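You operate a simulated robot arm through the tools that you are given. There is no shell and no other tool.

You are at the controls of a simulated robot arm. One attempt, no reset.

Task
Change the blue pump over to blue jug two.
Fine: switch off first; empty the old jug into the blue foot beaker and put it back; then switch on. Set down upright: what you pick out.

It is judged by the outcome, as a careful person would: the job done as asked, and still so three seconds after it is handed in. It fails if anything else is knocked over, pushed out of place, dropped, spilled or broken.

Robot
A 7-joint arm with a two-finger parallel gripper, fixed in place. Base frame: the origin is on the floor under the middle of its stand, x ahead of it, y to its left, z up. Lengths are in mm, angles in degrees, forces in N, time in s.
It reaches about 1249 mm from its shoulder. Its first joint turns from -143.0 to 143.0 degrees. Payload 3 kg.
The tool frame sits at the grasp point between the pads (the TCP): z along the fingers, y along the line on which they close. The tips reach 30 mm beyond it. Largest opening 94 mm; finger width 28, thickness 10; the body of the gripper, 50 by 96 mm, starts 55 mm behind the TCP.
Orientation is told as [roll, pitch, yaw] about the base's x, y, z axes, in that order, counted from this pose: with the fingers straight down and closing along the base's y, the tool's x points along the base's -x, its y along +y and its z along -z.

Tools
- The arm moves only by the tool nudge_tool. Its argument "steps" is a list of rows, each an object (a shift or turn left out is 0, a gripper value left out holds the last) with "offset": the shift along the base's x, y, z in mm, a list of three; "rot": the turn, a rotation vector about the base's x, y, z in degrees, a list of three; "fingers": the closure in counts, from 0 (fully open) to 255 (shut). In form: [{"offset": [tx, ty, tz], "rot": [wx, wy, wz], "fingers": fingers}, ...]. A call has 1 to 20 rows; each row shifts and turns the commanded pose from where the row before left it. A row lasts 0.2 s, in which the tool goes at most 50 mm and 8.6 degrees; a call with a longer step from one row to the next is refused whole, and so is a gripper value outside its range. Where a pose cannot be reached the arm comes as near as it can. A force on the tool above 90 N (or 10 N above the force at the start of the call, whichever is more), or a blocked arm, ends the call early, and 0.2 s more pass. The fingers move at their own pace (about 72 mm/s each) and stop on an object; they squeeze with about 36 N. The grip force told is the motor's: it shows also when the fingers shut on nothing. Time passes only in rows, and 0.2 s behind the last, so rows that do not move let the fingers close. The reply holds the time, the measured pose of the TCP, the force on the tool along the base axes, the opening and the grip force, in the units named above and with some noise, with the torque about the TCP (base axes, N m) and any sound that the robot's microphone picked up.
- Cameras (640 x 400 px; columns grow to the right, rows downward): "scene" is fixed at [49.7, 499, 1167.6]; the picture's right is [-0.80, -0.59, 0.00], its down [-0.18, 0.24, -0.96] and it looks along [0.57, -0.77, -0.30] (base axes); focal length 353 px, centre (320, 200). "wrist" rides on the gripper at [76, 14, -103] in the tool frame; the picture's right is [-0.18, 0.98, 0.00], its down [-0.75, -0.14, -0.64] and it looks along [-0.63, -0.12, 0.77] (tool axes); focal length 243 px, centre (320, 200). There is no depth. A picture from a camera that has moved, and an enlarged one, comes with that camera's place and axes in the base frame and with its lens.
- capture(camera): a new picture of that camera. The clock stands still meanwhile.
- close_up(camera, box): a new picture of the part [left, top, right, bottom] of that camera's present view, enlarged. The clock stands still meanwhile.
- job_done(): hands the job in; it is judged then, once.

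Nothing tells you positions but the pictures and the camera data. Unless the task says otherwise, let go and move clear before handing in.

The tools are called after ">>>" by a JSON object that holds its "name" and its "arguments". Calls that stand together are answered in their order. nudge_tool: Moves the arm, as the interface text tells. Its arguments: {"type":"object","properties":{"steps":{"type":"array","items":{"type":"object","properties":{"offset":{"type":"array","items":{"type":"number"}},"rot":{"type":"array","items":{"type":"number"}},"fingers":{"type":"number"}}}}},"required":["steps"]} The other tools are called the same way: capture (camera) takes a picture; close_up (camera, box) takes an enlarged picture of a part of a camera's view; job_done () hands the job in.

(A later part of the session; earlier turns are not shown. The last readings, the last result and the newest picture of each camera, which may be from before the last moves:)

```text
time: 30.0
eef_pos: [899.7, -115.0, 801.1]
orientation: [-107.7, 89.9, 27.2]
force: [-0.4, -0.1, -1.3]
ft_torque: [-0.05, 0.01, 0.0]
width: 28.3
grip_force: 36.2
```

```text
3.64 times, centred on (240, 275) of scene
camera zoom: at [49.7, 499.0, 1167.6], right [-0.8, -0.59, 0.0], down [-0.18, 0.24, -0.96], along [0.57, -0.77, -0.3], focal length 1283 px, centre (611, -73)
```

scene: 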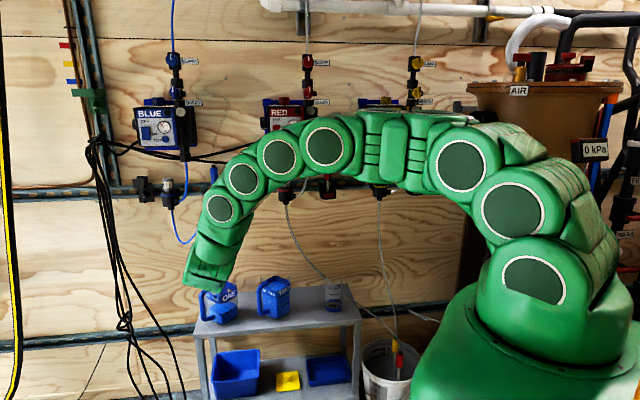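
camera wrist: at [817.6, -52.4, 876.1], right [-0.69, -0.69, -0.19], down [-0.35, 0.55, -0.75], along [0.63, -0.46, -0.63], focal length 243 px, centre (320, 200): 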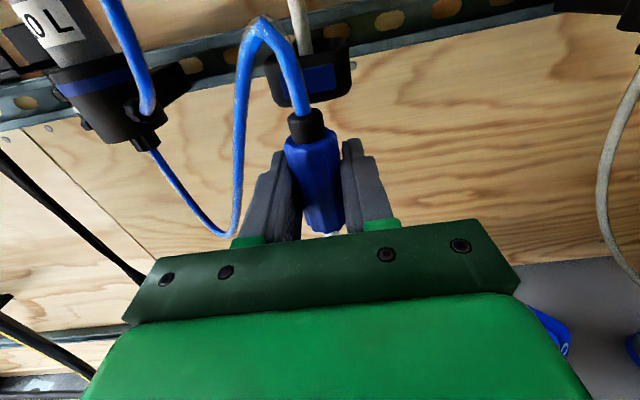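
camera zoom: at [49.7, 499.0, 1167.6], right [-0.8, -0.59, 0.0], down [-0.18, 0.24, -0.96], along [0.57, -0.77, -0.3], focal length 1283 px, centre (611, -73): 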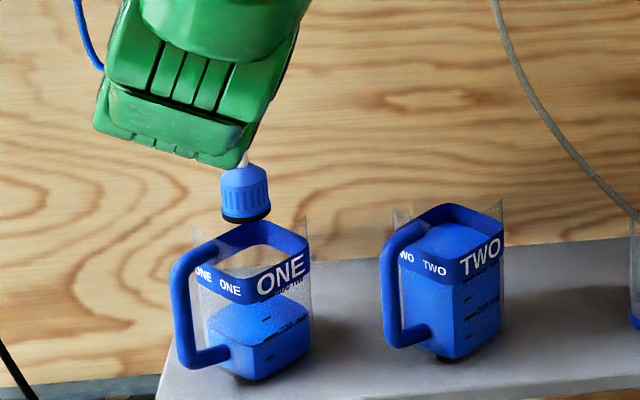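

The strainer foot is clear of jug ONE's rim, at about z≈590 and roughly 43 mm wide. I'll lift a little more and carry it right toward jug TWO, centred near n≈728, s≈378.

>>> {"name": "nudge_tool", "arguments": {"steps": [{"offset": [-7, 7, 12]}, {"offset": [-21.2, -21.2, 0]}, {"offset": [-21.2, -21.2, 0]}, {"offset": [-21.2, -21.2, 0]}, {"offset": [-21.2, -21.2, 0]}, {"offset": [-21.2, -21.2, 0]}, {"offset": [0, 0, 0]}]}}

>>> {"name": "capture", "arguments": {"camera": "wrist"}}

>>> {"name": "close_up", "arguments": {"camera": "scene", "box": [190, 220, 330, 330]}}

```text
time: 31.6
eef_pos: [786.0, -213.6, 812.1]
orientation: [-120.7, 89.9, 14.2]
force: [-0.3, -0.3, -2.0]
ft_torque: [-0.01, 0.0, 0.0]
width: 28.0
grip_force: 36.2
```

```text
taken
camera wrist: at [703.6, -150.8, 888.2], right [-0.69, -0.69, -0.19], down [-0.35, 0.55, -0.75], along [0.63, -0.46, -0.63], focal length 243 px, centre (320, 200)
```

wrist: 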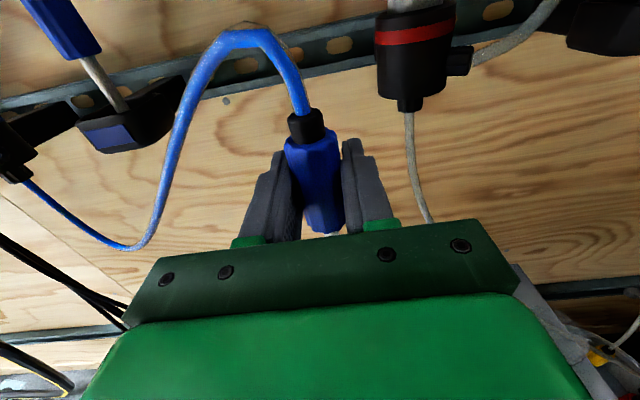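

```text
3.64 times, centred on (260, 275) of scene
camera zoom: at [49.7, 499.0, 1167.6], right [-0.8, -0.59, 0.0], down [-0.18, 0.24, -0.96], along [0.57, -0.77, -0.3], focal length 1283 px, centre (538, -73)
```

zoom: 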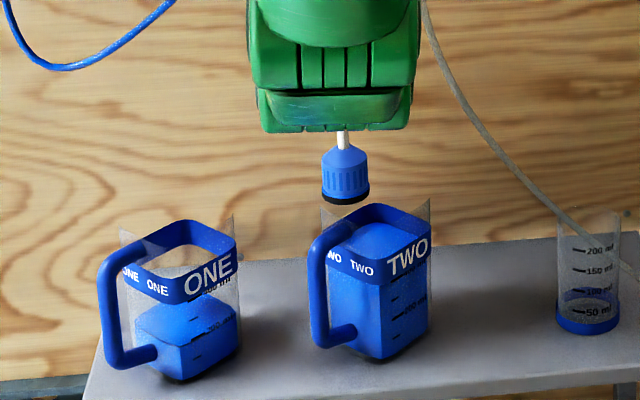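

The lance hangs straight and jug TWO is next to it. I'll shift it over TWO's centre and check the alignment in the scene view before lowering.

>>> {"name": "nudge_tool", "arguments": {"steps": [{"offset": [-1.7, -16, 0]}, {"offset": [-1.7, -16, 0]}, {"offset": [0, 0, 0]}]}}

>>> {"name": "close_up", "arguments": {"camera": "scene", "box": [240, 240, 310, 330]}}

>>> {"name": "close_up", "arguments": {"camera": "wrist", "box": [240, 60, 400, 240]}}

```text
time: 32.4
eef_pos: [783.0, -244.8, 812.0]
orientation: [-110.3, 89.9, 24.6]
force: [0.4, 0.1, -0.9]
ft_torque: [0.01, 0.01, 0.02]
width: 28.0
grip_force: 36.1
```

```text
4.44 times, centred on (275, 285) of scene
camera zoom: at [49.7, 499.0, 1167.6], right [-0.8, -0.59, 0.0], down [-0.18, 0.24, -0.96], along [0.57, -0.77, -0.3], focal length 1568 px, centre (520, -178)
```

zoom: 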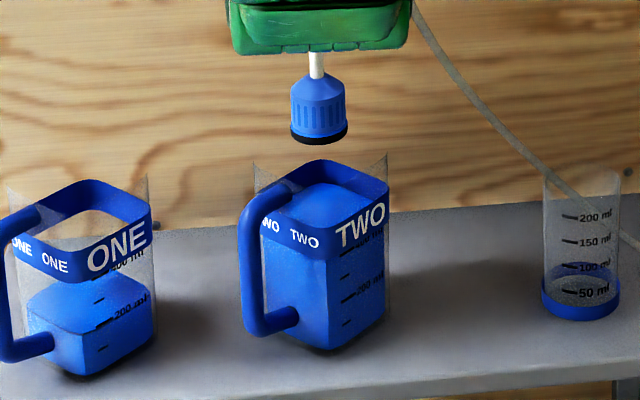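

```text
2.22 times, centred on (320, 150) of wrist
camera zoom: at [700.4, -183.0, 888.1], right [-0.69, -0.69, -0.18], down [-0.35, 0.55, -0.75], along [0.63, -0.46, -0.63], focal length 539 px, centre (320, 311)
```

zoom: 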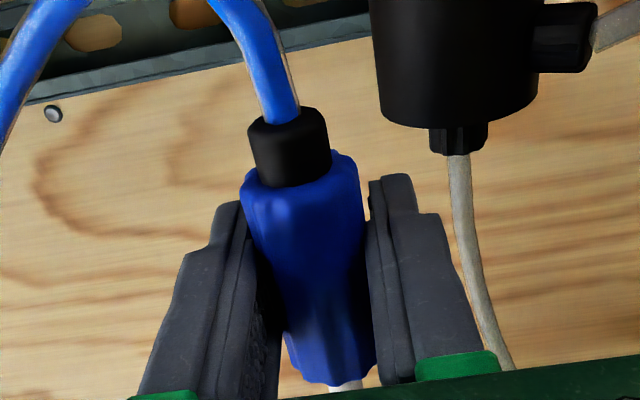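

The lance is over TWO's centre to within a few mm, and the foot has roughly 11 mm of clearance. I'll lower it to just inside the rim and check again.

>>> {"name": "nudge_tool", "arguments": {"steps": [{"offset": [-0.7, -1.4, -12]}, {"offset": [0, 0, -12]}, {"offset": [0, 0, -12]}, {"offset": [0, 0, -8]}, {"offset": [0, 0, 0]}]}}

>>> {"name": "close_up", "arguments": {"camera": "scene", "box": [245, 250, 305, 325]}}

```text
time: 33.6
eef_pos: [783.0, -246.9, 769.0]
orientation: [-141.4, 90.0, -6.3]
force: [0.3, 0.6, -2.6]
ft_torque: [-0.02, 0.02, -0.01]
width: 28.0
grip_force: 36.2
```

```text
5.33 times, centred on (275, 288) of scene
camera zoom: at [49.7, 499.0, 1167.6], right [-0.8, -0.59, 0.0], down [-0.18, 0.24, -0.96], along [0.57, -0.77, -0.3], focal length 1882 px, centre (560, -267)
```

zoom: 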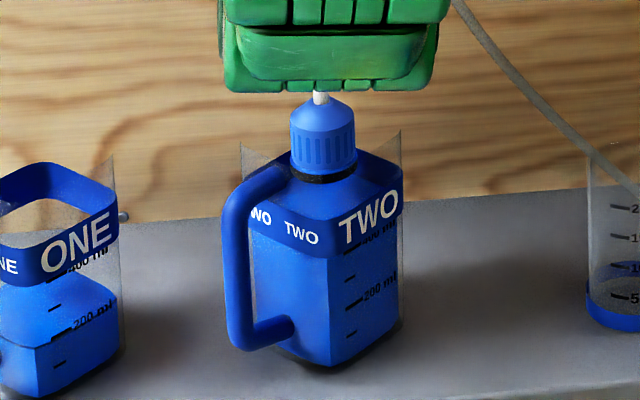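

The foot is entering centrally with no contact force. Continuing down slowly.

>>> {"name": "nudge_tool", "arguments": {"steps": [{"offset": [0, 0, -8]}, {"offset": [0, 0, -8]}, {"offset": [0, 0, -8]}, {"offset": [0, 0, -8]}, {"offset": [0, 0, -8]}, {"offset": [0, 0, 0]}]}}

>>> {"name": "close_up", "arguments": {"camera": "scene", "box": [245, 250, 305, 325]}}

```text
time: 35.0
eef_pos: [782.0, -245.9, 730.2]
orientation: [-150.6, 89.8, -15.6]
force: [-0.7, 0.1, -1.6]
ft_torque: [-0.01, -0.01, -0.01]
width: 27.8
grip_force: 35.9
```

```text
5.33 times, centred on (275, 288) of scene
camera zoom: at [49.7, 499.0, 1167.6], right [-0.8, -0.59, 0.0], down [-0.18, 0.24, -0.96], along [0.57, -0.77, -0.3], focal length 1882 px, centre (560, -267)
```

zoom: 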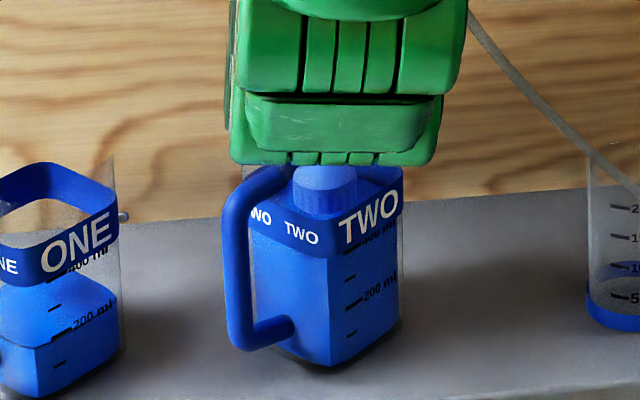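

The foot is well inside TWO with no force and the jug hasn't moved. Lowering close to the bottom.

>>> {"name": "nudge_tool", "arguments": {"steps": [{"offset": [0, 0, -10]}, {"offset": [0, 0, -10]}, {"offset": [0, 0, -10]}, {"offset": [0, 0, -10]}, {"offset": [0, 0, -10]}, {"offset": [0, 0, -8]}, {"offset": [0, 0, -5]}, {"offset": [0, 0, 0]}]}}

```text
time: 36.8
eef_pos: [783.5, -246.5, 666.6]
orientation: [-127.1, 89.8, 7.8]
force: [0.4, -0.4, -1.6]
ft_torque: [-0.03, 0.01, -0.02]
width: 27.8
grip_force: 35.8
```

>>> {"name": "nudge_tool", "arguments": {"steps": [{"offset": [0, 0, -2]}, {"offset": [0, 0, -2]}, {"offset": [0, 0, 0]}]}}

>>> {"name": "capture", "arguments": {"camera": "wrist"}}

>>> {"name": "close_up", "arguments": {"camera": "scene", "box": [190, 250, 310, 335]}}

```text
time: 37.6
eef_pos: [782.2, -247.0, 662.5]
orientation: [-118.2, 89.9, 16.9]
force: [0.6, -0.6, -1.9]
ft_torque: [0.04, 0.0, -0.02]
width: 27.8
grip_force: 35.7
```

```text
taken
camera wrist: at [699.8, -185.0, 737.3], right [-0.69, -0.69, -0.19], down [-0.35, 0.55, -0.75], along [0.63, -0.46, -0.63], focal length 243 px, centre (320, 200)
```

wrist: 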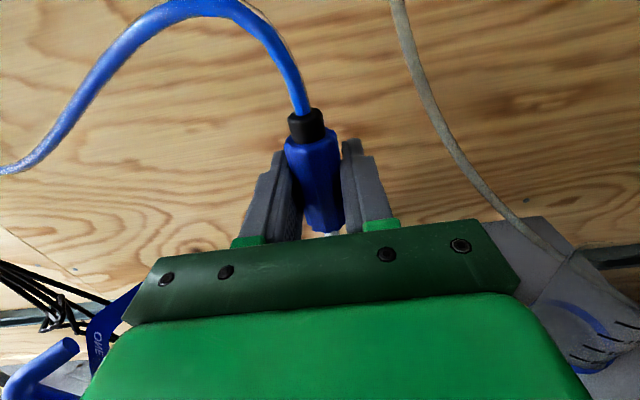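

```text
4.71 times, centred on (250, 292) of scene
camera zoom: at [49.7, 499.0, 1167.6], right [-0.8, -0.59, 0.0], down [-0.18, 0.24, -0.96], along [0.57, -0.77, -0.3], focal length 1660 px, centre (649, -235)
```

zoom: 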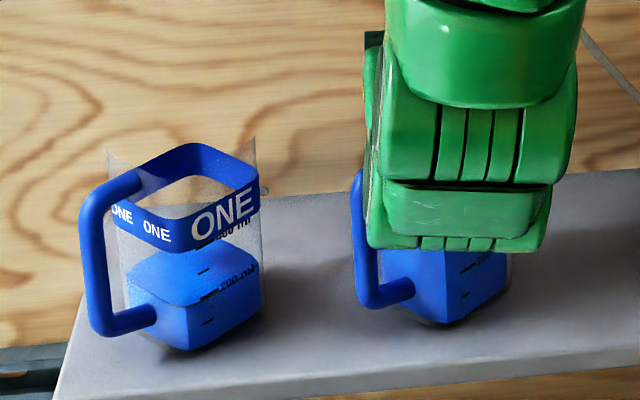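

Now 1 mm steps until the foot touches the floor of the jug.

>>> {"name": "nudge_tool", "arguments": {"steps": [{"offset": [0, 0, -1]}, {"offset": [0, 0, -1]}, {"offset": [0, 0, 0]}]}}

```text
time: 38.4
eef_pos: [782.7, -246.2, 660.8]
orientation: [-124.8, 89.9, 10.3]
force: [-0.4, 0.3, -1.6]
ft_torque: [0.0, -0.01, -0.01]
width: 27.7
grip_force: 36.0
```

>>> {"name": "nudge_tool", "arguments": {"steps": [{"offset": [0, 0, -1]}, {"offset": [0, 0, 0]}]}}

>>> {"name": "nudge_tool", "arguments": {"steps": [{"offset": [0, 0, -1]}, {"offset": [0, 0, 0]}]}}

```text
time: 39.0
eef_pos: [782.5, -246.8, 658.5]
orientation: [-149.6, 89.9, -14.6]
force: [0.3, 1.0, 10.8]
ft_torque: [0.11, 0.03, 0.0]
width: 27.5
grip_force: 35.8
```

```text
time: 39.6
eef_pos: [782.7, -247.4, 659.6]
orientation: [-149.5, 90.0, -14.6]
force: [-0.6, -0.2, 19.5]
ft_torque: [-0.07, -0.1, 0.02]
width: 27.4
grip_force: 35.9
```

The foot is on the floor of jug TWO, with contact force showing. I'll ease up 1.5 mm to unload it, then open the fingers.

>>> {"name": "nudge_tool", "arguments": {"steps": [{"offset": [0, 0, 1.6]}, {"offset": [0, 0, 0]}]}}

>>> {"name": "nudge_tool", "arguments": {"steps": [{"fingers": 210}, {"fingers": 170}, {"fingers": 130}, {"fingers": 80}, {"fingers": 20}, {"fingers": 0}, {"fingers": 0}]}}

>>> {"name": "capture", "arguments": {"camera": "wrist"}}

```text
time: 40.2
eef_pos: [783.2, -246.5, 659.1]
orientation: [-0.4, 89.9, 134.7]
force: [0.1, 0.2, 0.9]
ft_torque: [0.17, 0.05, -0.01]
width: 27.1
grip_force: 35.8
```

```text
time: 41.8
eef_pos: [783.0, -247.5, 659.5]
orientation: [-131.7, 89.9, 3.3]
force: [-0.2, 0.6, -0.4]
ft_torque: [0.0, 0.01, -0.01]
width: 94.1
grip_force: 0.0
```

```text
taken
camera wrist: at [699.6, -185.0, 735.2], right [-0.69, -0.7, -0.18], down [-0.35, 0.55, -0.75], along [0.63, -0.46, -0.63], focal length 243 px, centre (320, 200)
```

wrist: 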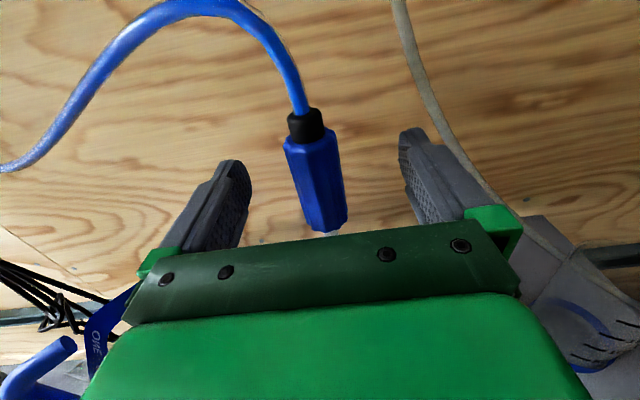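

The lance stands upright on its own in jug TWO. Backing straight out along the wall normal.

>>> {"name": "nudge_tool", "arguments": {"steps": [{"offset": [-10, 10, 0]}, {"offset": [-20, 20, 0]}, {"offset": [-28, 28, 0]}, {"offset": [-28, 28, 0]}, {"offset": [-28, 28, 0]}, {"offset": [-28, 28, 0]}, {"offset": [0, 0, 0]}]}}

>>> {"name": "capture", "arguments": {"camera": "wrist"}}

>>> {"name": "capture", "arguments": {"camera": "scene"}}

```text
time: 43.4
eef_pos: [640.6, -104.8, 658.2]
orientation: [-108.2, 89.9, 26.8]
force: [0.1, 0.0, 0.7]
ft_torque: [0.0, 0.01, -0.01]
width: 93.8
grip_force: 0.1
```

```text
taken
camera wrist: at [557.8, -42.6, 733.8], right [-0.69, -0.69, -0.19], down [-0.35, 0.55, -0.75], along [0.63, -0.46, -0.63], focal length 243 px, centre (320, 200)
```

wrist: 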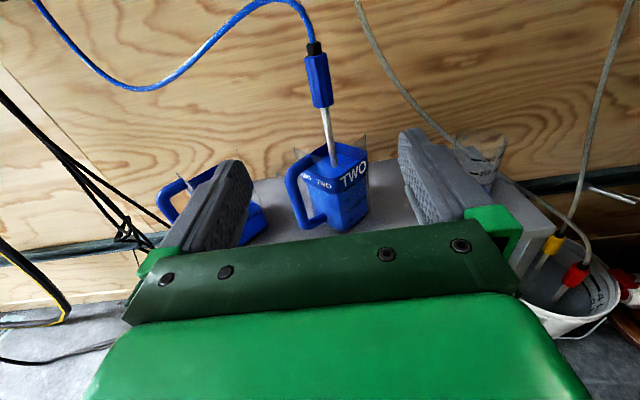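

```text
taken
```

scene: 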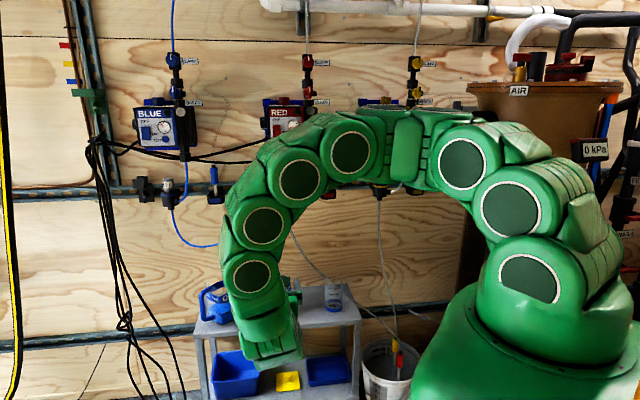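

The lance is safely transferred. Next I'll take a precise top-down look at jug ONE, staying clear of the blue tube that now loops above it, to get its exact angle and size.

>>> {"name": "nudge_tool", "arguments": {"steps": [{"offset": [21.2, 21.2, 25], "rot": [5.3, 5.3, 0]}, {"offset": [21.2, 21.2, 25], "rot": [5.3, 5.3, 0]}, {"offset": [21.2, 21.2, 25], "rot": [5.3, 5.3, 0]}, {"offset": [21.2, 21.2, 25], "rot": [5.3, 5.3, 0]}, {"offset": [43.1, 14.8, 0], "rot": [5.3, 5.3, 0]}, {"offset": [31.8, -31.8, 0], "rot": [5.3, 5.3, 0]}, {"offset": [20, -20, 0]}, {"offset": [0, 0, 0]}]}}

>>> {"name": "capture", "arguments": {"camera": "wrist"}}

>>> {"name": "close_up", "arguments": {"camera": "wrist", "box": [250, 60, 410, 220]}}

```text
time: 45.2
eef_pos: [822.5, -57.6, 760.7]
orientation: [-0.1, 45.1, 135.0]
force: [0.6, -0.9, 0.4]
ft_torque: [-0.02, 0.0, 0.03]
width: 93.9
grip_force: 0.1
```

```text
taken
camera wrist: at [799.1, -54.8, 886.9], right [-0.79, -0.6, -0.13], down [-0.6, 0.8, -0.08], along [0.15, 0.02, -0.99], focal length 243 px, centre (320, 200)
```

wrist: 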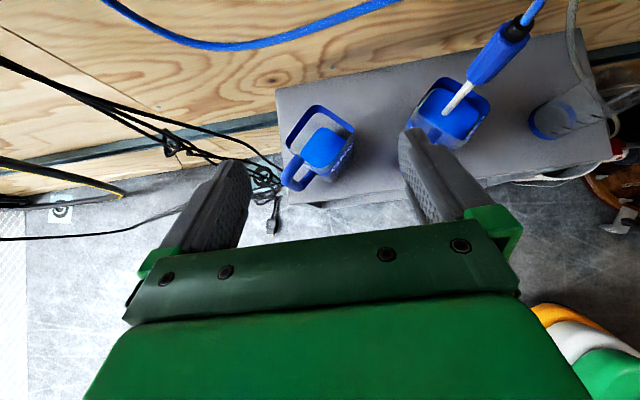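

```text
2.50 times, centred on (330, 140) of wrist
camera zoom: at [799.1, -54.8, 886.9], right [-0.79, -0.6, -0.13], down [-0.6, 0.8, -0.08], along [0.15, 0.02, -0.99], focal length 606 px, centre (295, 350)
```

zoom: 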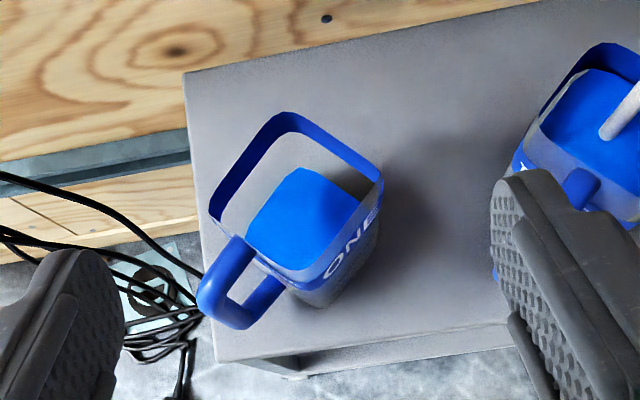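

>>> {"name": "close_up", "arguments": {"camera": "wrist", "box": [275, 85, 375, 205]}}

>>> {"name": "close_up", "arguments": {"camera": "wrist", "box": [400, 60, 520, 180]}}

```text
3.33 times, centred on (325, 145) of wrist
camera zoom: at [799.1, -54.8, 886.9], right [-0.79, -0.6, -0.13], down [-0.6, 0.8, -0.08], along [0.15, 0.02, -0.99], focal length 809 px, centre (303, 383)
```

zoom: 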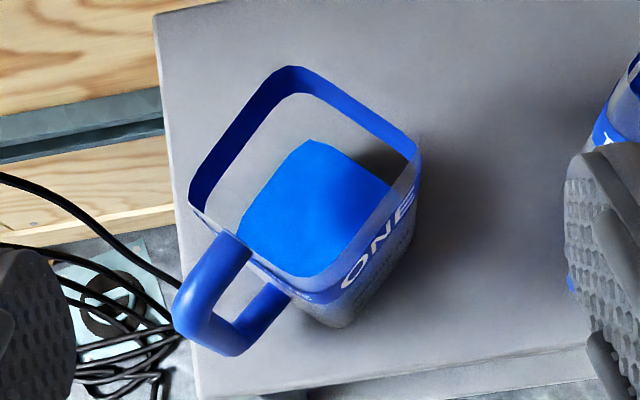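

```text
3.33 times, centred on (460, 120) of wrist
camera zoom: at [799.1, -54.8, 886.9], right [-0.79, -0.6, -0.13], down [-0.6, 0.8, -0.08], along [0.15, 0.02, -0.99], focal length 809 px, centre (-147, 467)
```

zoom: 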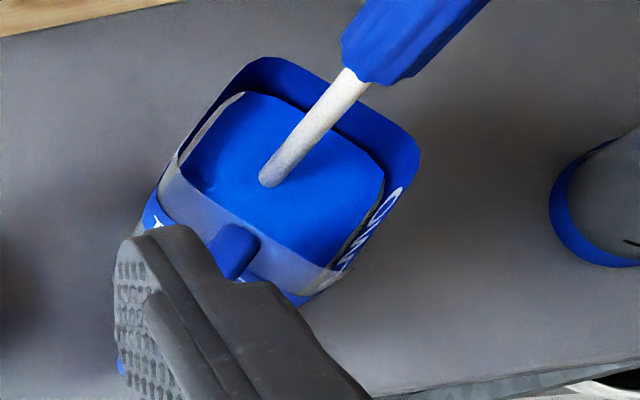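

Jug ONE is clear now. Its faces are aligned with the base axes, with the handle pointing +y. Its centre is at about (907,-121), it is about 72 mm square, the rim is at z≈575, and the handle sticks out to about 84 mm from centre. I'll approach from the handle side along −y, straddle the handle and clamp the two flat faces. Moving to the staging pose now.

>>> {"name": "nudge_tool", "arguments": {"steps": [{"offset": [-30, 30, 0], "rot": [-5.3, -5.3, 0]}, {"offset": [-30, 30, 0], "rot": [-5.3, -5.3, 0]}, {"offset": [0, 30, -20], "rot": [-5.3, -5.3, 0]}, {"offset": [20, 30, -25], "rot": [-5.3, -5.3, 0]}, {"offset": [20, 30, -25], "rot": [-5.3, -5.3, 0]}, {"offset": [25, 25, -25], "rot": [-5.3, -5.3, 0]}, {"offset": [25, 20, -25], "rot": [0, 0, -7.5]}, {"offset": [25, 10, -20], "rot": [0, 0, -7.5]}, {"offset": [20, 10, -15], "rot": [0, 0, -7.5]}, {"offset": [10, 5, -10], "rot": [0, 0, -7.5]}, {"offset": [0, 0, 0], "rot": [0, 0, -7.5]}, {"offset": [0, 0, 0], "rot": [0, 0, -7.5]}, {"offset": [0, 0, 0]}]}}

>>> {"name": "capture", "arguments": {"camera": "wrist"}}

>>> {"name": "capture", "arguments": {"camera": "scene"}}

```text
time: 48.0
eef_pos: [811.9, 118.2, 773.0]
orientation: [-10.5, 89.9, 83.5]
force: [-0.4, 0.4, -0.6]
ft_torque: [-0.01, 0.01, -0.01]
width: 94.1
grip_force: 0.2
out of reach, approached as far as the arm can: row 8, 9, 10, 11, 12
```

```text
taken
camera wrist: at [790.1, 219.2, 849.0], right [-0.98, -0.07, -0.18], down [0.1, 0.65, -0.75], along [0.17, -0.76, -0.63], focal length 243 px, centre (320, 200)
```

wrist: 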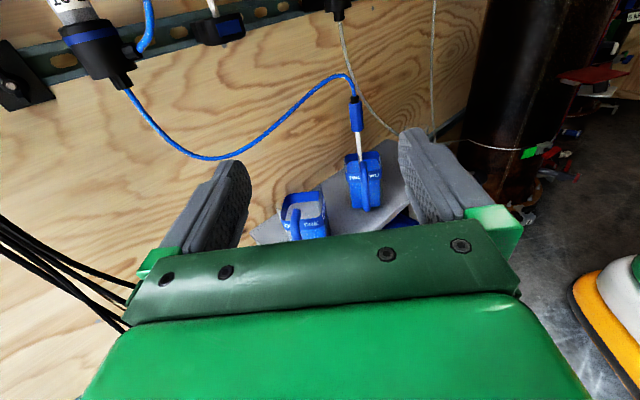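

```text
taken
```

scene: 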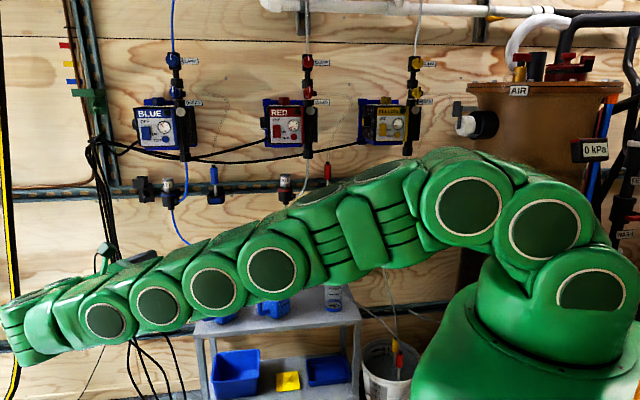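

That staging point is beyond the arm's reach with the tool pointing along −y. I'll check how the command frame responds with a small step back toward the base.

>>> {"name": "nudge_tool", "arguments": {"steps": [{"offset": [0, -40, 0]}, {"offset": [0, 0, 0]}]}}

```text
time: 48.6
eef_pos: [811.4, 79.2, 772.6]
orientation: [-53.5, 89.9, 40.5]
force: [-0.6, -0.9, 0.2]
ft_torque: [0.0, 0.0, 0.06]
width: 94.0
grip_force: 0.0
```

Commands are relative to the reached pose, which is now (811,79,773) and pointing nearly along −y. I'll move to a closer staging point up and behind the handle.

>>> {"name": "nudge_tool", "arguments": {"steps": [{"offset": [10, -30, -20], "rot": [0, 0, -4]}, {"offset": [20, -20, -30]}, {"offset": [20, -10, -30]}, {"offset": [25, -5, -30]}, {"offset": [20, -5, -30]}, {"offset": [0, 0, 0]}]}}

>>> {"name": "capture", "arguments": {"camera": "wrist"}}

>>> {"name": "capture", "arguments": {"camera": "scene"}}

```text
time: 50.0
eef_pos: [827.9, 20.9, 756.3]
orientation: [-62.4, 89.8, 27.4]
force: [-0.3, 0.1, -0.3]
ft_torque: [-0.02, -0.03, -0.03]
width: 93.8
grip_force: 0.1
out of reach, approached as far as the arm can: row 1, 2, 3, 4, 5
```

```text
taken
camera wrist: at [813.4, 123.7, 831.6], right [-0.98, 0.0, -0.19], down [0.14, 0.64, -0.75], along [0.12, -0.77, -0.63], focal length 243 px, centre (320, 200)
```

wrist: 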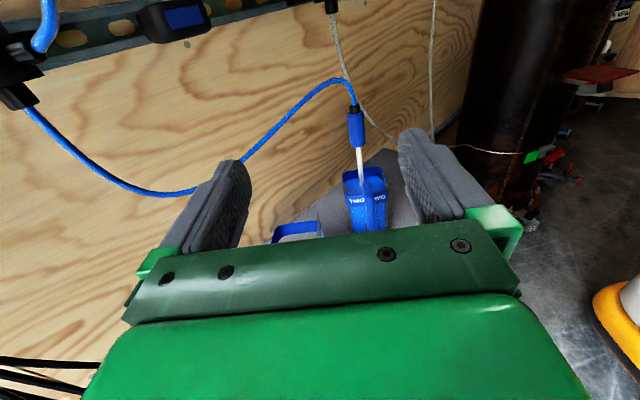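

```text
taken
```

scene: 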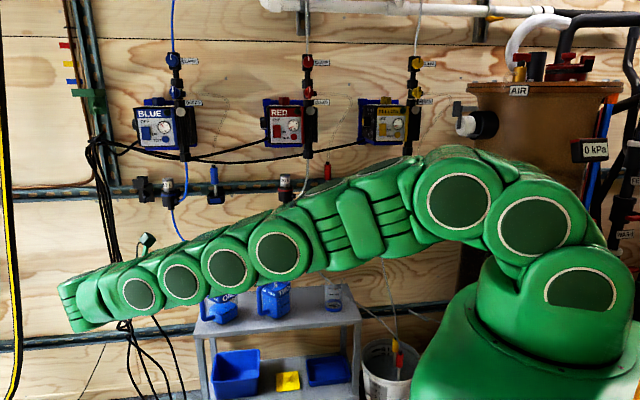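

Pointing along −y at the jug is out of reach, because the wrist would sit about 915 mm out. New plan for ONE: pinch its near wall from above, turn it 45° in place so the handle faces the robot, then grasp the body from the front straddling the handle. I'll pitch the tool down and position above the near wall at x≈871, y≈−117.

>>> {"name": "nudge_tool", "arguments": {"steps": [{"rot": [7.5, 0, 0], "fingers": 135}, {"rot": [7.5, 0, 0]}, {"rot": [7.5, 0, 0]}, {"offset": [8.7, -27.6, -10], "rot": [7.5, 0, 0]}, {"offset": [8.7, -27.6, -20], "rot": [7.5, 0, 0]}, {"offset": [8.7, -27.6, -20], "rot": [7.5, 0, 0]}, {"offset": [8.7, -27.6, -20], "rot": [7.5, 0, 0]}, {"offset": [8.7, -27.6, -20], "rot": [7.5, 0, 0]}, {"offset": [0, 0, 0]}]}}

>>> {"name": "capture", "arguments": {"camera": "wrist"}}

>>> {"name": "capture", "arguments": {"camera": "scene"}}

```text
time: 52.0
eef_pos: [869.9, -116.8, 667.4]
orientation: [0.0, 30.0, 90.0]
force: [-0.7, -0.5, 0.4]
ft_torque: [0.04, -0.03, 0.0]
width: 44.3
grip_force: 0.1
```

```text
taken
camera wrist: at [854.5, -131.8, 792.8], right [-0.98, 0.16, -0.09], down [0.14, 0.97, 0.18], along [0.12, 0.17, -0.98], focal length 243 px, centre (320, 200)
```

wrist: 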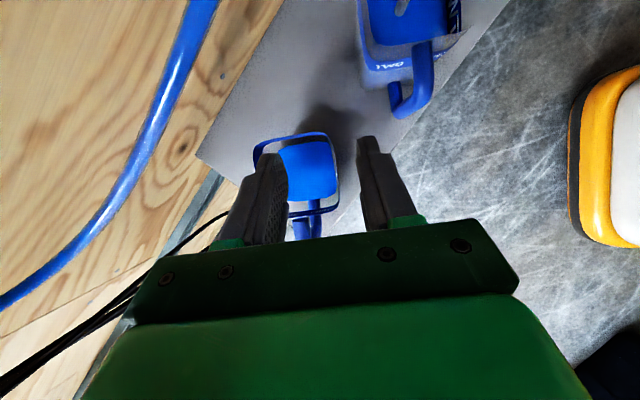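

```text
taken
```

scene: 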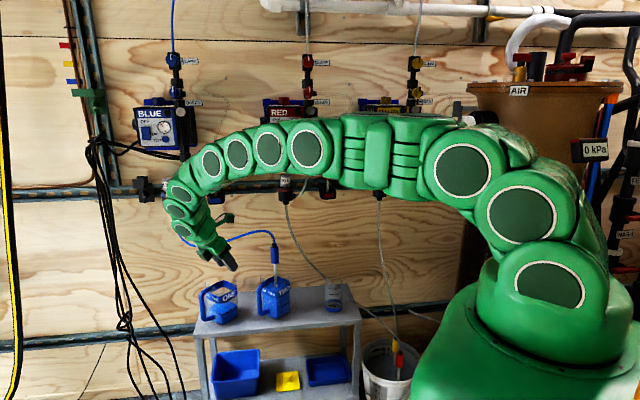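

This pose is reachable and jug ONE is in view from straight above. I'll zoom in to confirm wall alignment before descending.

>>> {"name": "close_up", "arguments": {"camera": "wrist", "box": [230, 110, 410, 250]}}

>>> {"name": "close_up", "arguments": {"camera": "scene", "box": [150, 220, 290, 330]}}

```text
2.86 times, centred on (320, 180) of wrist
camera zoom: at [854.5, -131.8, 792.8], right [-0.98, 0.16, -0.09], down [0.14, 0.97, 0.18], along [0.12, 0.17, -0.98], focal length 693 px, centre (320, 257)
```

zoom: 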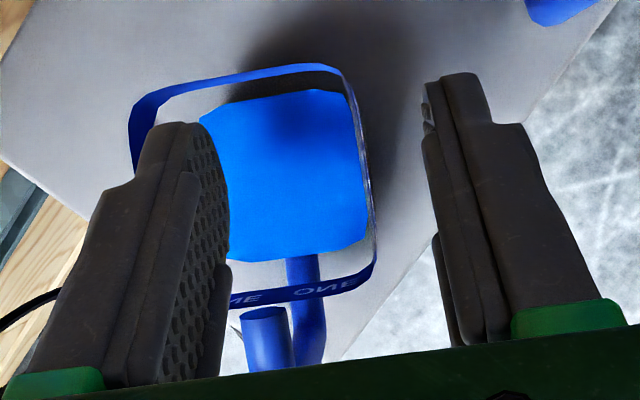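

```text
3.64 times, centred on (220, 275) of scene
camera zoom: at [49.7, 499.0, 1167.6], right [-0.8, -0.59, 0.0], down [-0.18, 0.24, -0.96], along [0.57, -0.77, -0.3], focal length 1283 px, centre (684, -73)
```

zoom: 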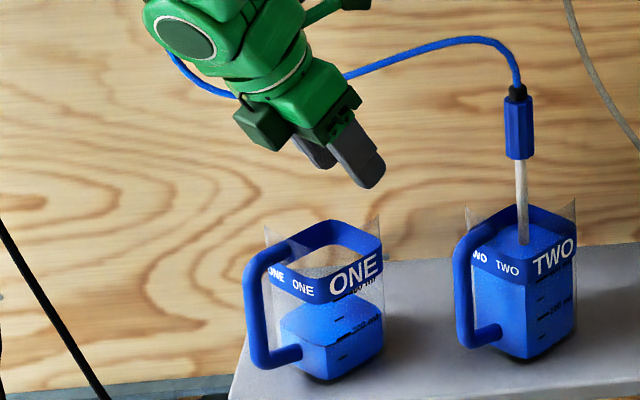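

Alignment is good. The jug's edges are parallel to the base axes within about 1°, the near wall is at x≈868, and one finger is over the mouth with the other outside. Descending to overlap the near wall by about 35 mm.

>>> {"name": "nudge_tool", "arguments": {"steps": [{"offset": [-2, 0, -20]}, {"offset": [0, 0, -20]}, {"offset": [0, 0, -20]}, {"offset": [0, 0, -15]}, {"offset": [0, 0, 0]}]}}

>>> {"name": "close_up", "arguments": {"camera": "wrist", "box": [200, 80, 440, 250]}}

>>> {"name": "close_up", "arguments": {"camera": "scene", "box": [170, 240, 260, 330]}}

```text
time: 53.2
eef_pos: [866.8, -117.4, 589.8]
orientation: [0.0, 29.8, 89.9]
force: [-0.7, -0.5, -1.7]
ft_torque: [0.03, -0.02, 0.0]
width: 44.3
grip_force: 0.0
```

```text
2.35 times, centred on (320, 165) of wrist
camera zoom: at [853.1, -131.7, 716.7], right [-0.98, 0.16, -0.09], down [0.14, 0.97, 0.18], along [0.12, 0.16, -0.98], focal length 571 px, centre (320, 282)
```

zoom: 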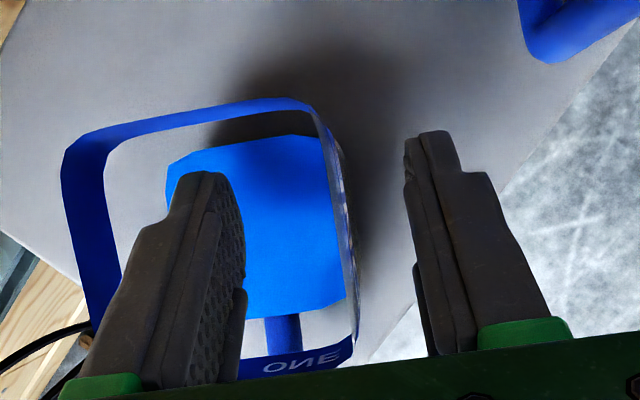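

```text
4.44 times, centred on (215, 285) of scene
camera zoom: at [49.7, 499.0, 1167.6], right [-0.8, -0.59, 0.0], down [-0.18, 0.24, -0.96], along [0.57, -0.77, -0.3], focal length 1568 px, centre (787, -178)
```

zoom: 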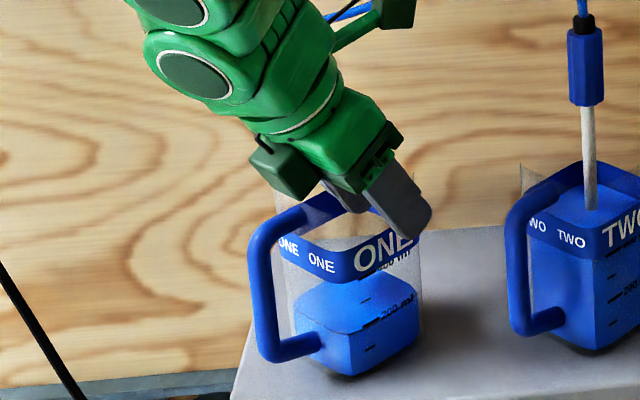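

All clear on both sides. Descending the last 20 mm with a 2 mm shift to centre on the wall, then closing gently.

>>> {"name": "nudge_tool", "arguments": {"steps": [{"offset": [-2, 0, -10]}, {"offset": [0, 0, -10]}, {"offset": [0, 0, 0]}]}}

>>> {"name": "close_up", "arguments": {"camera": "wrist", "box": [200, 80, 440, 250]}}

```text
time: 54.0
eef_pos: [865.7, -115.9, 570.3]
orientation: [0.0, 30.1, 90.1]
force: [-0.3, 0.2, 0.1]
ft_torque: [0.01, 0.02, -0.01]
width: 44.3
grip_force: 0.0
```

```text
2.35 times, centred on (320, 165) of wrist
camera zoom: at [851.1, -131.4, 697.2], right [-0.98, 0.16, -0.09], down [0.14, 0.97, 0.18], along [0.12, 0.16, -0.98], focal length 571 px, centre (320, 282)
```

zoom: 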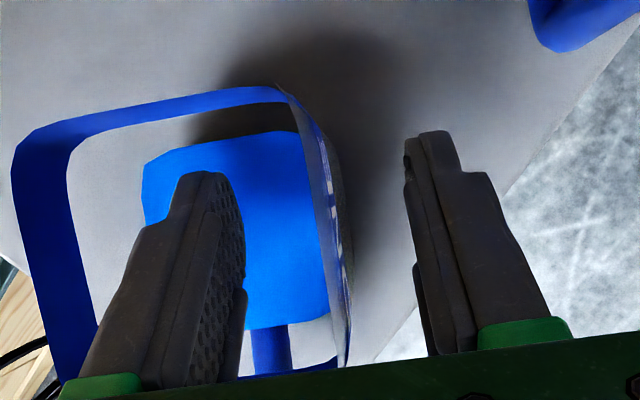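

Closing on the near wall.

>>> {"name": "nudge_tool", "arguments": {"steps": [{"fingers": 170}, {"fingers": 200}, {"fingers": 225}, {"fingers": 255}, {"fingers": 255}, {"fingers": 255}]}}

>>> {"name": "close_up", "arguments": {"camera": "wrist", "box": [200, 80, 440, 250]}}

>>> {"name": "close_up", "arguments": {"camera": "scene", "box": [170, 240, 260, 330]}}

```text
time: 55.4
eef_pos: [864.4, -116.9, 571.2]
orientation: [-0.1, 30.0, 90.0]
force: [-3.2, 1.2, 1.2]
ft_torque: [-0.05, 0.18, -0.04]
width: 7.1
grip_force: 35.9
```

```text
2.35 times, centred on (320, 165) of wrist
camera zoom: at [851.2, -131.3, 697.4], right [-0.98, 0.16, -0.09], down [0.14, 0.97, 0.18], along [0.12, 0.16, -0.98], focal length 571 px, centre (320, 282)
```

zoom: 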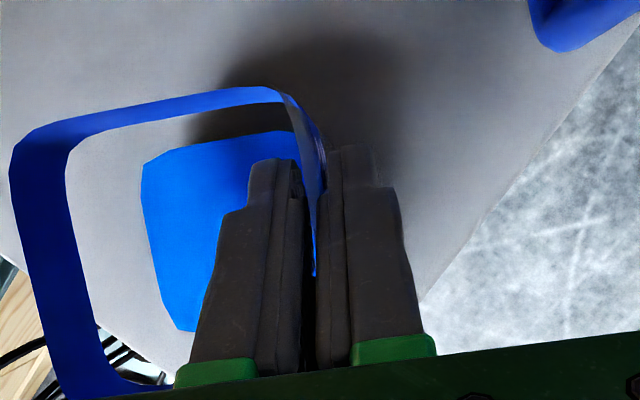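

```text
4.44 times, centred on (215, 285) of scene
camera zoom: at [49.7, 499.0, 1167.6], right [-0.8, -0.59, 0.0], down [-0.18, 0.24, -0.96], along [0.57, -0.77, -0.3], focal length 1568 px, centre (787, -178)
```

zoom: 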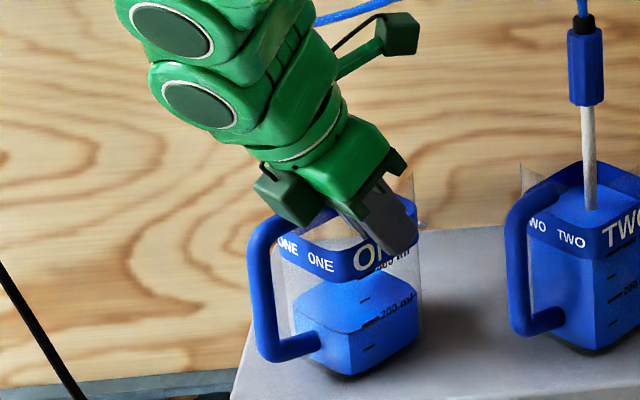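

Pinched, and the jug hasn't visibly shifted. I'll lift it 8 mm and check that it hangs level before rotating.

>>> {"name": "nudge_tool", "arguments": {"steps": [{"offset": [0, 0, 2]}, {"offset": [0, 0, 3]}, {"offset": [0, 0, 3]}, {"offset": [0, 0, 0]}]}}

>>> {"name": "close_up", "arguments": {"camera": "scene", "box": [170, 240, 260, 330]}}

```text
time: 56.4
eef_pos: [865.0, -115.8, 580.6]
orientation: [0.0, 29.9, 89.9]
force: [0.0, 0.6, -3.6]
ft_torque: [0.02, 0.1, -0.03]
width: 6.9
grip_force: 36.4
```

```text
4.44 times, centred on (215, 285) of scene
camera zoom: at [49.7, 499.0, 1167.6], right [-0.8, -0.59, 0.0], down [-0.18, 0.24, -0.96], along [0.57, -0.77, -0.3], focal length 1568 px, centre (787, -178)
```

zoom: 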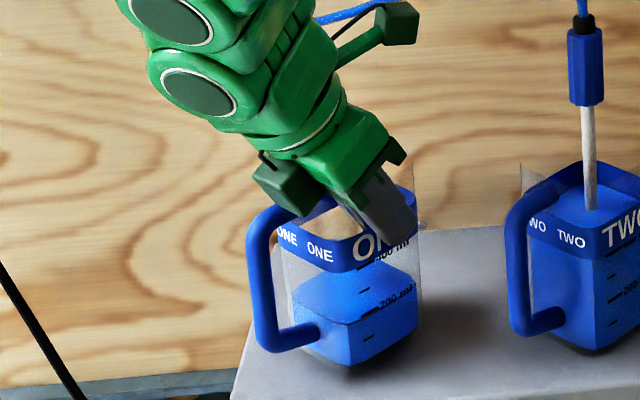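

It's lifted, weighs about 0.37 kg and hangs steady. Rotating it 45° about its own centre so the handle comes toward the robot.

>>> {"name": "nudge_tool", "arguments": {"steps": [{"offset": [0, -5.3, 0], "rot": [0, 0, 7.5]}, {"offset": [0.7, -5.2, 0], "rot": [0, 0, 7.5]}, {"offset": [1.4, -5.1, 0], "rot": [0, 0, 7.5]}, {"offset": [2.0, -4.9, 0], "rot": [0, 0, 7.5]}, {"offset": [2.6, -4.6, 0], "rot": [0, 0, 7.5]}, {"offset": [3.2, -4.1, 0], "rot": [0, 0, 7.5]}, {"offset": [0, 0, 0]}]}}

>>> {"name": "close_up", "arguments": {"camera": "scene", "box": [170, 240, 260, 330]}}

>>> {"name": "capture", "arguments": {"camera": "wrist"}}

```text
time: 58.0
eef_pos: [874.1, -146.7, 580.0]
orientation: [0.1, 29.9, 135.0]
force: [-0.1, 0.2, -2.5]
ft_torque: [-0.09, 0.04, 0.0]
width: 7.3
grip_force: 35.9
```

```text
4.44 times, centred on (215, 285) of scene
camera zoom: at [49.7, 499.0, 1167.6], right [-0.8, -0.59, 0.0], down [-0.18, 0.24, -0.96], along [0.57, -0.77, -0.3], focal length 1568 px, centre (787, -178)
```

zoom: 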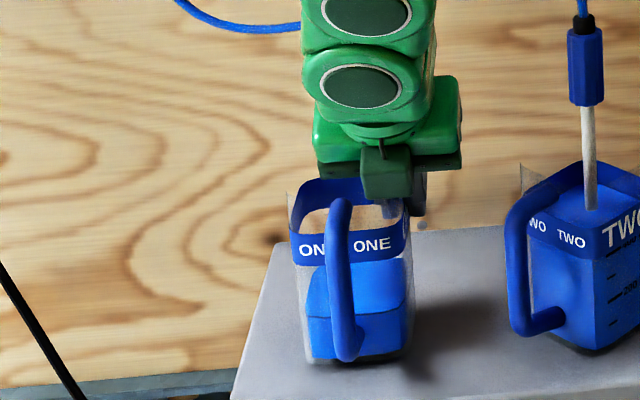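

```text
taken
camera wrist: at [875.3, -167.1, 705.2], right [-0.81, -0.58, -0.09], down [-0.59, 0.79, 0.18], along [-0.03, 0.2, -0.98], focal length 243 px, centre (320, 200)
```

wrist: 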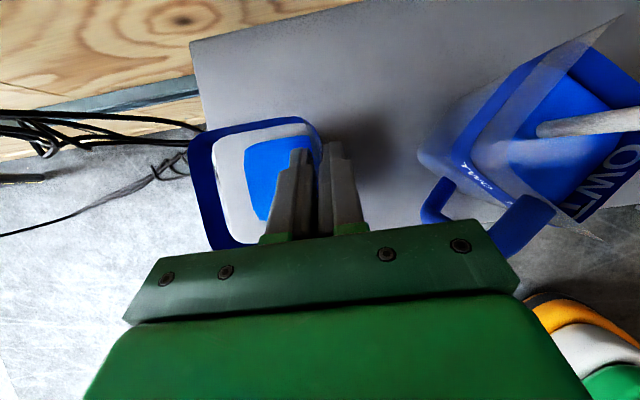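

Rotated cleanly, and the handle now faces the robot. Setting it down gently.

>>> {"name": "nudge_tool", "arguments": {"steps": [{"offset": [0, 0, -3]}, {"offset": [0, 0, -3]}, {"offset": [0, 0, -1]}, {"offset": [0, 0, 0]}]}}

>>> {"name": "nudge_tool", "arguments": {"steps": [{"offset": [0, 0, -1]}, {"offset": [0, 0, 0]}]}}

```text
time: 59.0
eef_pos: [875.0, -146.2, 572.8]
orientation: [0.1, 30.0, 135.0]
force: [0.1, -1.1, -2.7]
ft_torque: [-0.1, 0.05, -0.04]
width: 6.9
grip_force: 36.1
```

```text
time: 59.6
eef_pos: [874.7, -147.0, 571.4]
orientation: [0.1, 30.0, 135.0]
force: [-1.2, -1.4, 2.2]
ft_torque: [0.11, 0.07, 0.16]
width: 7.3
grip_force: 35.5
```

The force flipped sign, so the jug is on the shelf. One more half-millimetre, then open the fingers to about 44 mm and rise.

>>> {"name": "nudge_tool", "arguments": {"steps": [{"offset": [0, 0, -0.5]}, {"fingers": 235}, {"fingers": 215}, {"fingers": 190}, {"fingers": 160}, {"fingers": 135}, {"fingers": 135}]}}

>>> {"name": "close_up", "arguments": {"camera": "wrist", "box": [180, 80, 440, 250]}}

>>> {"name": "close_up", "arguments": {"camera": "scene", "box": [170, 240, 260, 330]}}

```text
time: 61.2
eef_pos: [875.5, -146.3, 570.8]
orientation: [0.0, 30.0, 135.0]
force: [-0.4, -0.5, 0.5]
ft_torque: [0.01, 0.02, -0.01]
width: 44.5
grip_force: 0.1
```

```text
2.35 times, centred on (310, 165) of wrist
camera zoom: at [875.4, -166.9, 696.6], right [-0.81, -0.58, -0.09], down [-0.59, 0.79, 0.18], along [-0.03, 0.2, -0.98], focal length 571 px, centre (344, 282)
```

zoom: 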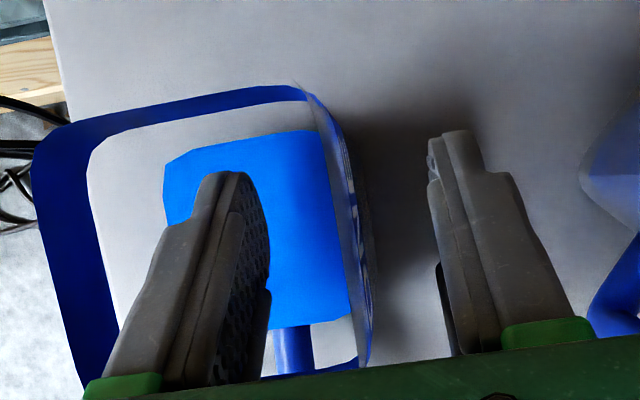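

```text
4.44 times, centred on (215, 285) of scene
camera zoom: at [49.7, 499.0, 1167.6], right [-0.8, -0.59, 0.0], down [-0.18, 0.24, -0.96], along [0.57, -0.77, -0.3], focal length 1568 px, centre (787, -178)
```

zoom: 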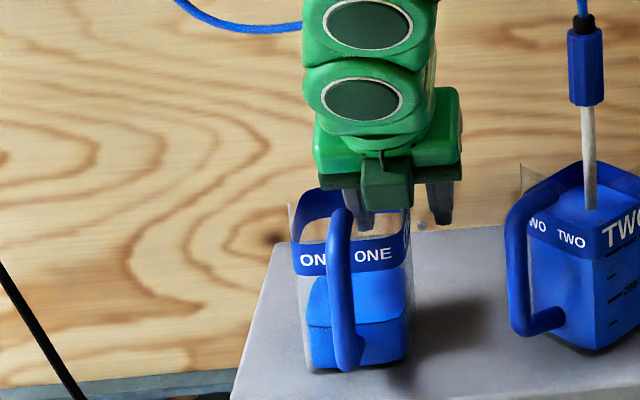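

The jug is released and standing. I'll back out along the tool's own axis, up and toward the robot, so the camera stays away from the blue tube.

>>> {"name": "nudge_tool", "arguments": {"steps": [{"offset": [-3.5, 3.5, 8.7]}, {"offset": [-7, 7, 17.3]}, {"offset": [-10.6, 10.6, 26]}, {"offset": [-10.6, 10.6, 26]}, {"offset": [-14, 14, 15]}, {"offset": [0, 0, 0]}]}}

>>> {"name": "capture", "arguments": {"camera": "wrist"}}

>>> {"name": "close_up", "arguments": {"camera": "scene", "box": [150, 220, 330, 340]}}

```text
time: 62.6
eef_pos: [828.8, -100.3, 662.5]
orientation: [0.0, 30.0, 134.9]
force: [-0.5, -0.3, 0.3]
ft_torque: [0.0, 0.0, -0.02]
width: 44.7
grip_force: 0.1
```

```text
taken
camera wrist: at [828.6, -121.8, 788.2], right [-0.81, -0.58, -0.09], down [-0.59, 0.79, 0.18], along [-0.03, 0.2, -0.98], focal length 243 px, centre (320, 200)
```

wrist: 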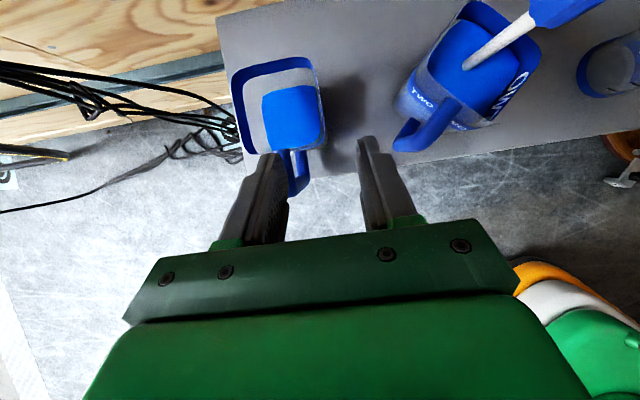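

```text
3.33 times, centred on (240, 280) of scene
camera zoom: at [49.7, 499.0, 1167.6], right [-0.8, -0.59, 0.0], down [-0.18, 0.24, -0.96], along [0.57, -0.77, -0.3], focal length 1176 px, centre (587, -67)
```

zoom: 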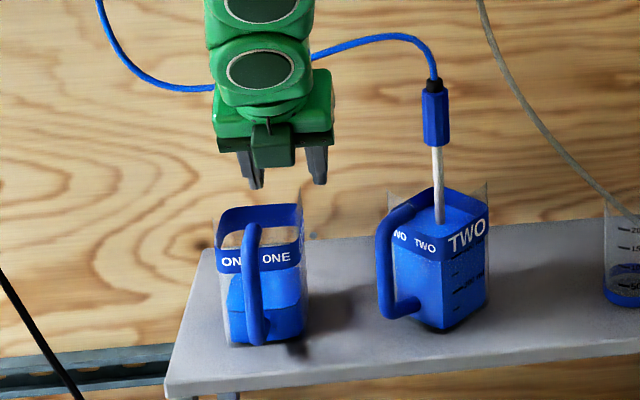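

Now I'll measure ONE's new pose precisely from this top-down view.

>>> {"name": "close_up", "arguments": {"camera": "wrist", "box": [210, 40, 350, 210]}}

>>> {"name": "close_up", "arguments": {"camera": "wrist", "box": [520, 0, 640, 140]}}

```text
2.35 times, centred on (280, 125) of wrist
camera zoom: at [828.6, -121.8, 788.2], right [-0.81, -0.58, -0.09], down [-0.59, 0.79, 0.18], along [-0.03, 0.2, -0.98], focal length 571 px, centre (414, 376)
```

zoom: 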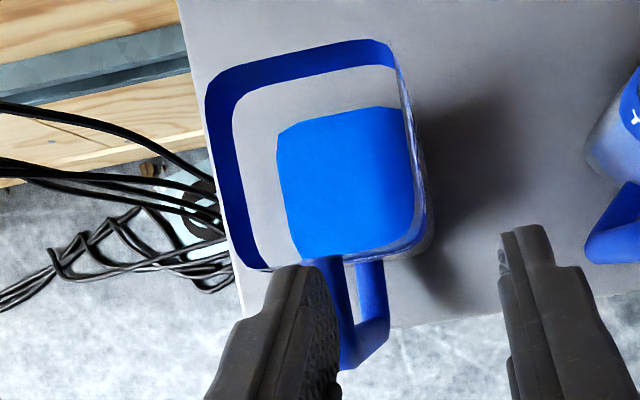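

```text
2.86 times, centred on (580, 70) of wrist
camera zoom: at [828.6, -121.8, 788.2], right [-0.81, -0.58, -0.09], down [-0.59, 0.79, 0.18], along [-0.03, 0.2, -0.98], focal length 693 px, centre (-423, 571)
```

zoom: 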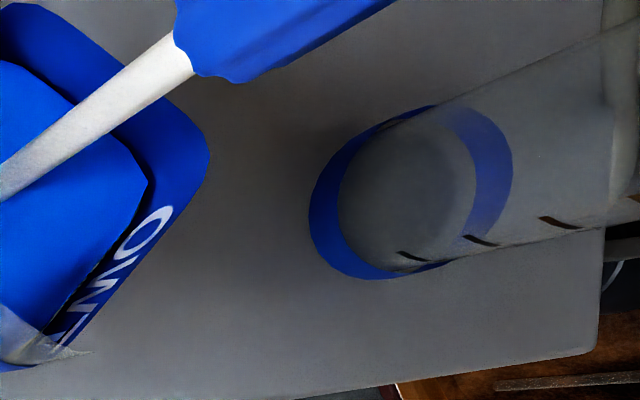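

ONE is now centred at about n=726, s=553, turned about 3.5° past square, with its handle pointing at me and the handle's outer edge at n≈643. I'll back off, level the tool, open wide and stage straight in front of it.

>>> {"name": "nudge_tool", "arguments": {"steps": [{"offset": [-28.3, 28.3, 0], "rot": [-5.3, -5.3, 0], "fingers": 0}, {"offset": [-28.3, 28.3, 0], "rot": [-5.3, -5.3, 0]}, {"offset": [0.3, 19.5, -25], "rot": [-5.3, -5.3, 0]}, {"offset": [10, 10, -30], "rot": [-5.3, -5.3, 0]}, {"offset": [0, 0, -30], "rot": [-5.3, -5.3, 0]}, {"offset": [0, 0, -30], "rot": [-5.3, -5.3, 0]}, {"offset": [0, 0, -30], "rot": [-5.3, -5.3, 0]}, {"offset": [0, 0, -6.5], "rot": [-5.3, -5.3, 0]}, {"offset": [0, 0, 0], "rot": [0, 0, 3.5]}, {"offset": [0, 0, 0]}]}}

>>> {"name": "capture", "arguments": {"camera": "wrist"}}

>>> {"name": "capture", "arguments": {"camera": "scene"}}

```text
time: 64.8
eef_pos: [782.7, -13.0, 511.6]
orientation: [-55.9, 89.9, 82.7]
force: [-0.2, 0.4, 0.0]
ft_torque: [0.04, 0.03, 0.0]
width: 94.4
grip_force: 0.0
```

```text
taken
camera wrist: at [696.9, 43.2, 586.9], right [-0.65, -0.74, -0.19], down [-0.39, 0.53, -0.75], along [0.65, -0.42, -0.63], focal length 243 px, centre (320, 200)
```

wrist: 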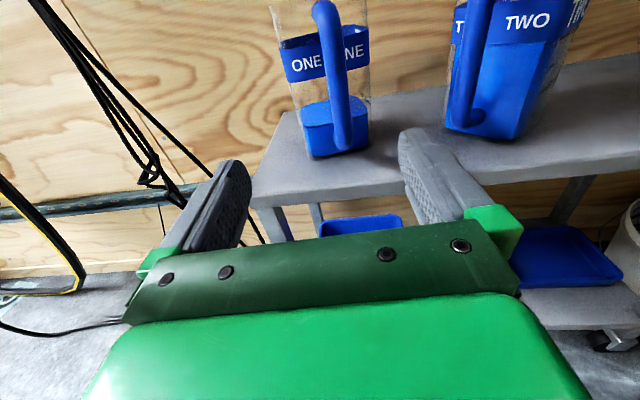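

```text
taken
```

scene: 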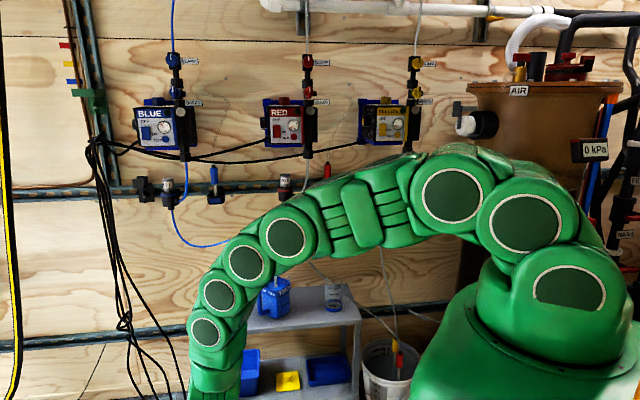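

>>> {"name": "close_up", "arguments": {"camera": "wrist", "box": [240, 0, 420, 200]}}

```text
2.00 times, centred on (330, 100) of wrist
camera zoom: at [696.9, 43.2, 586.9], right [-0.65, -0.74, -0.19], down [-0.39, 0.53, -0.75], along [0.65, -0.42, -0.63], focal length 485 px, centre (300, 400)
```

zoom: 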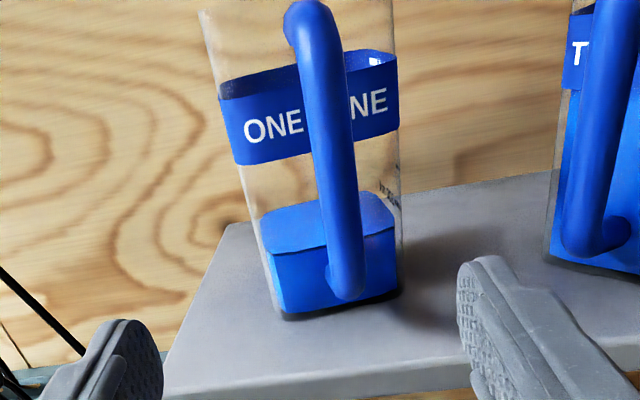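

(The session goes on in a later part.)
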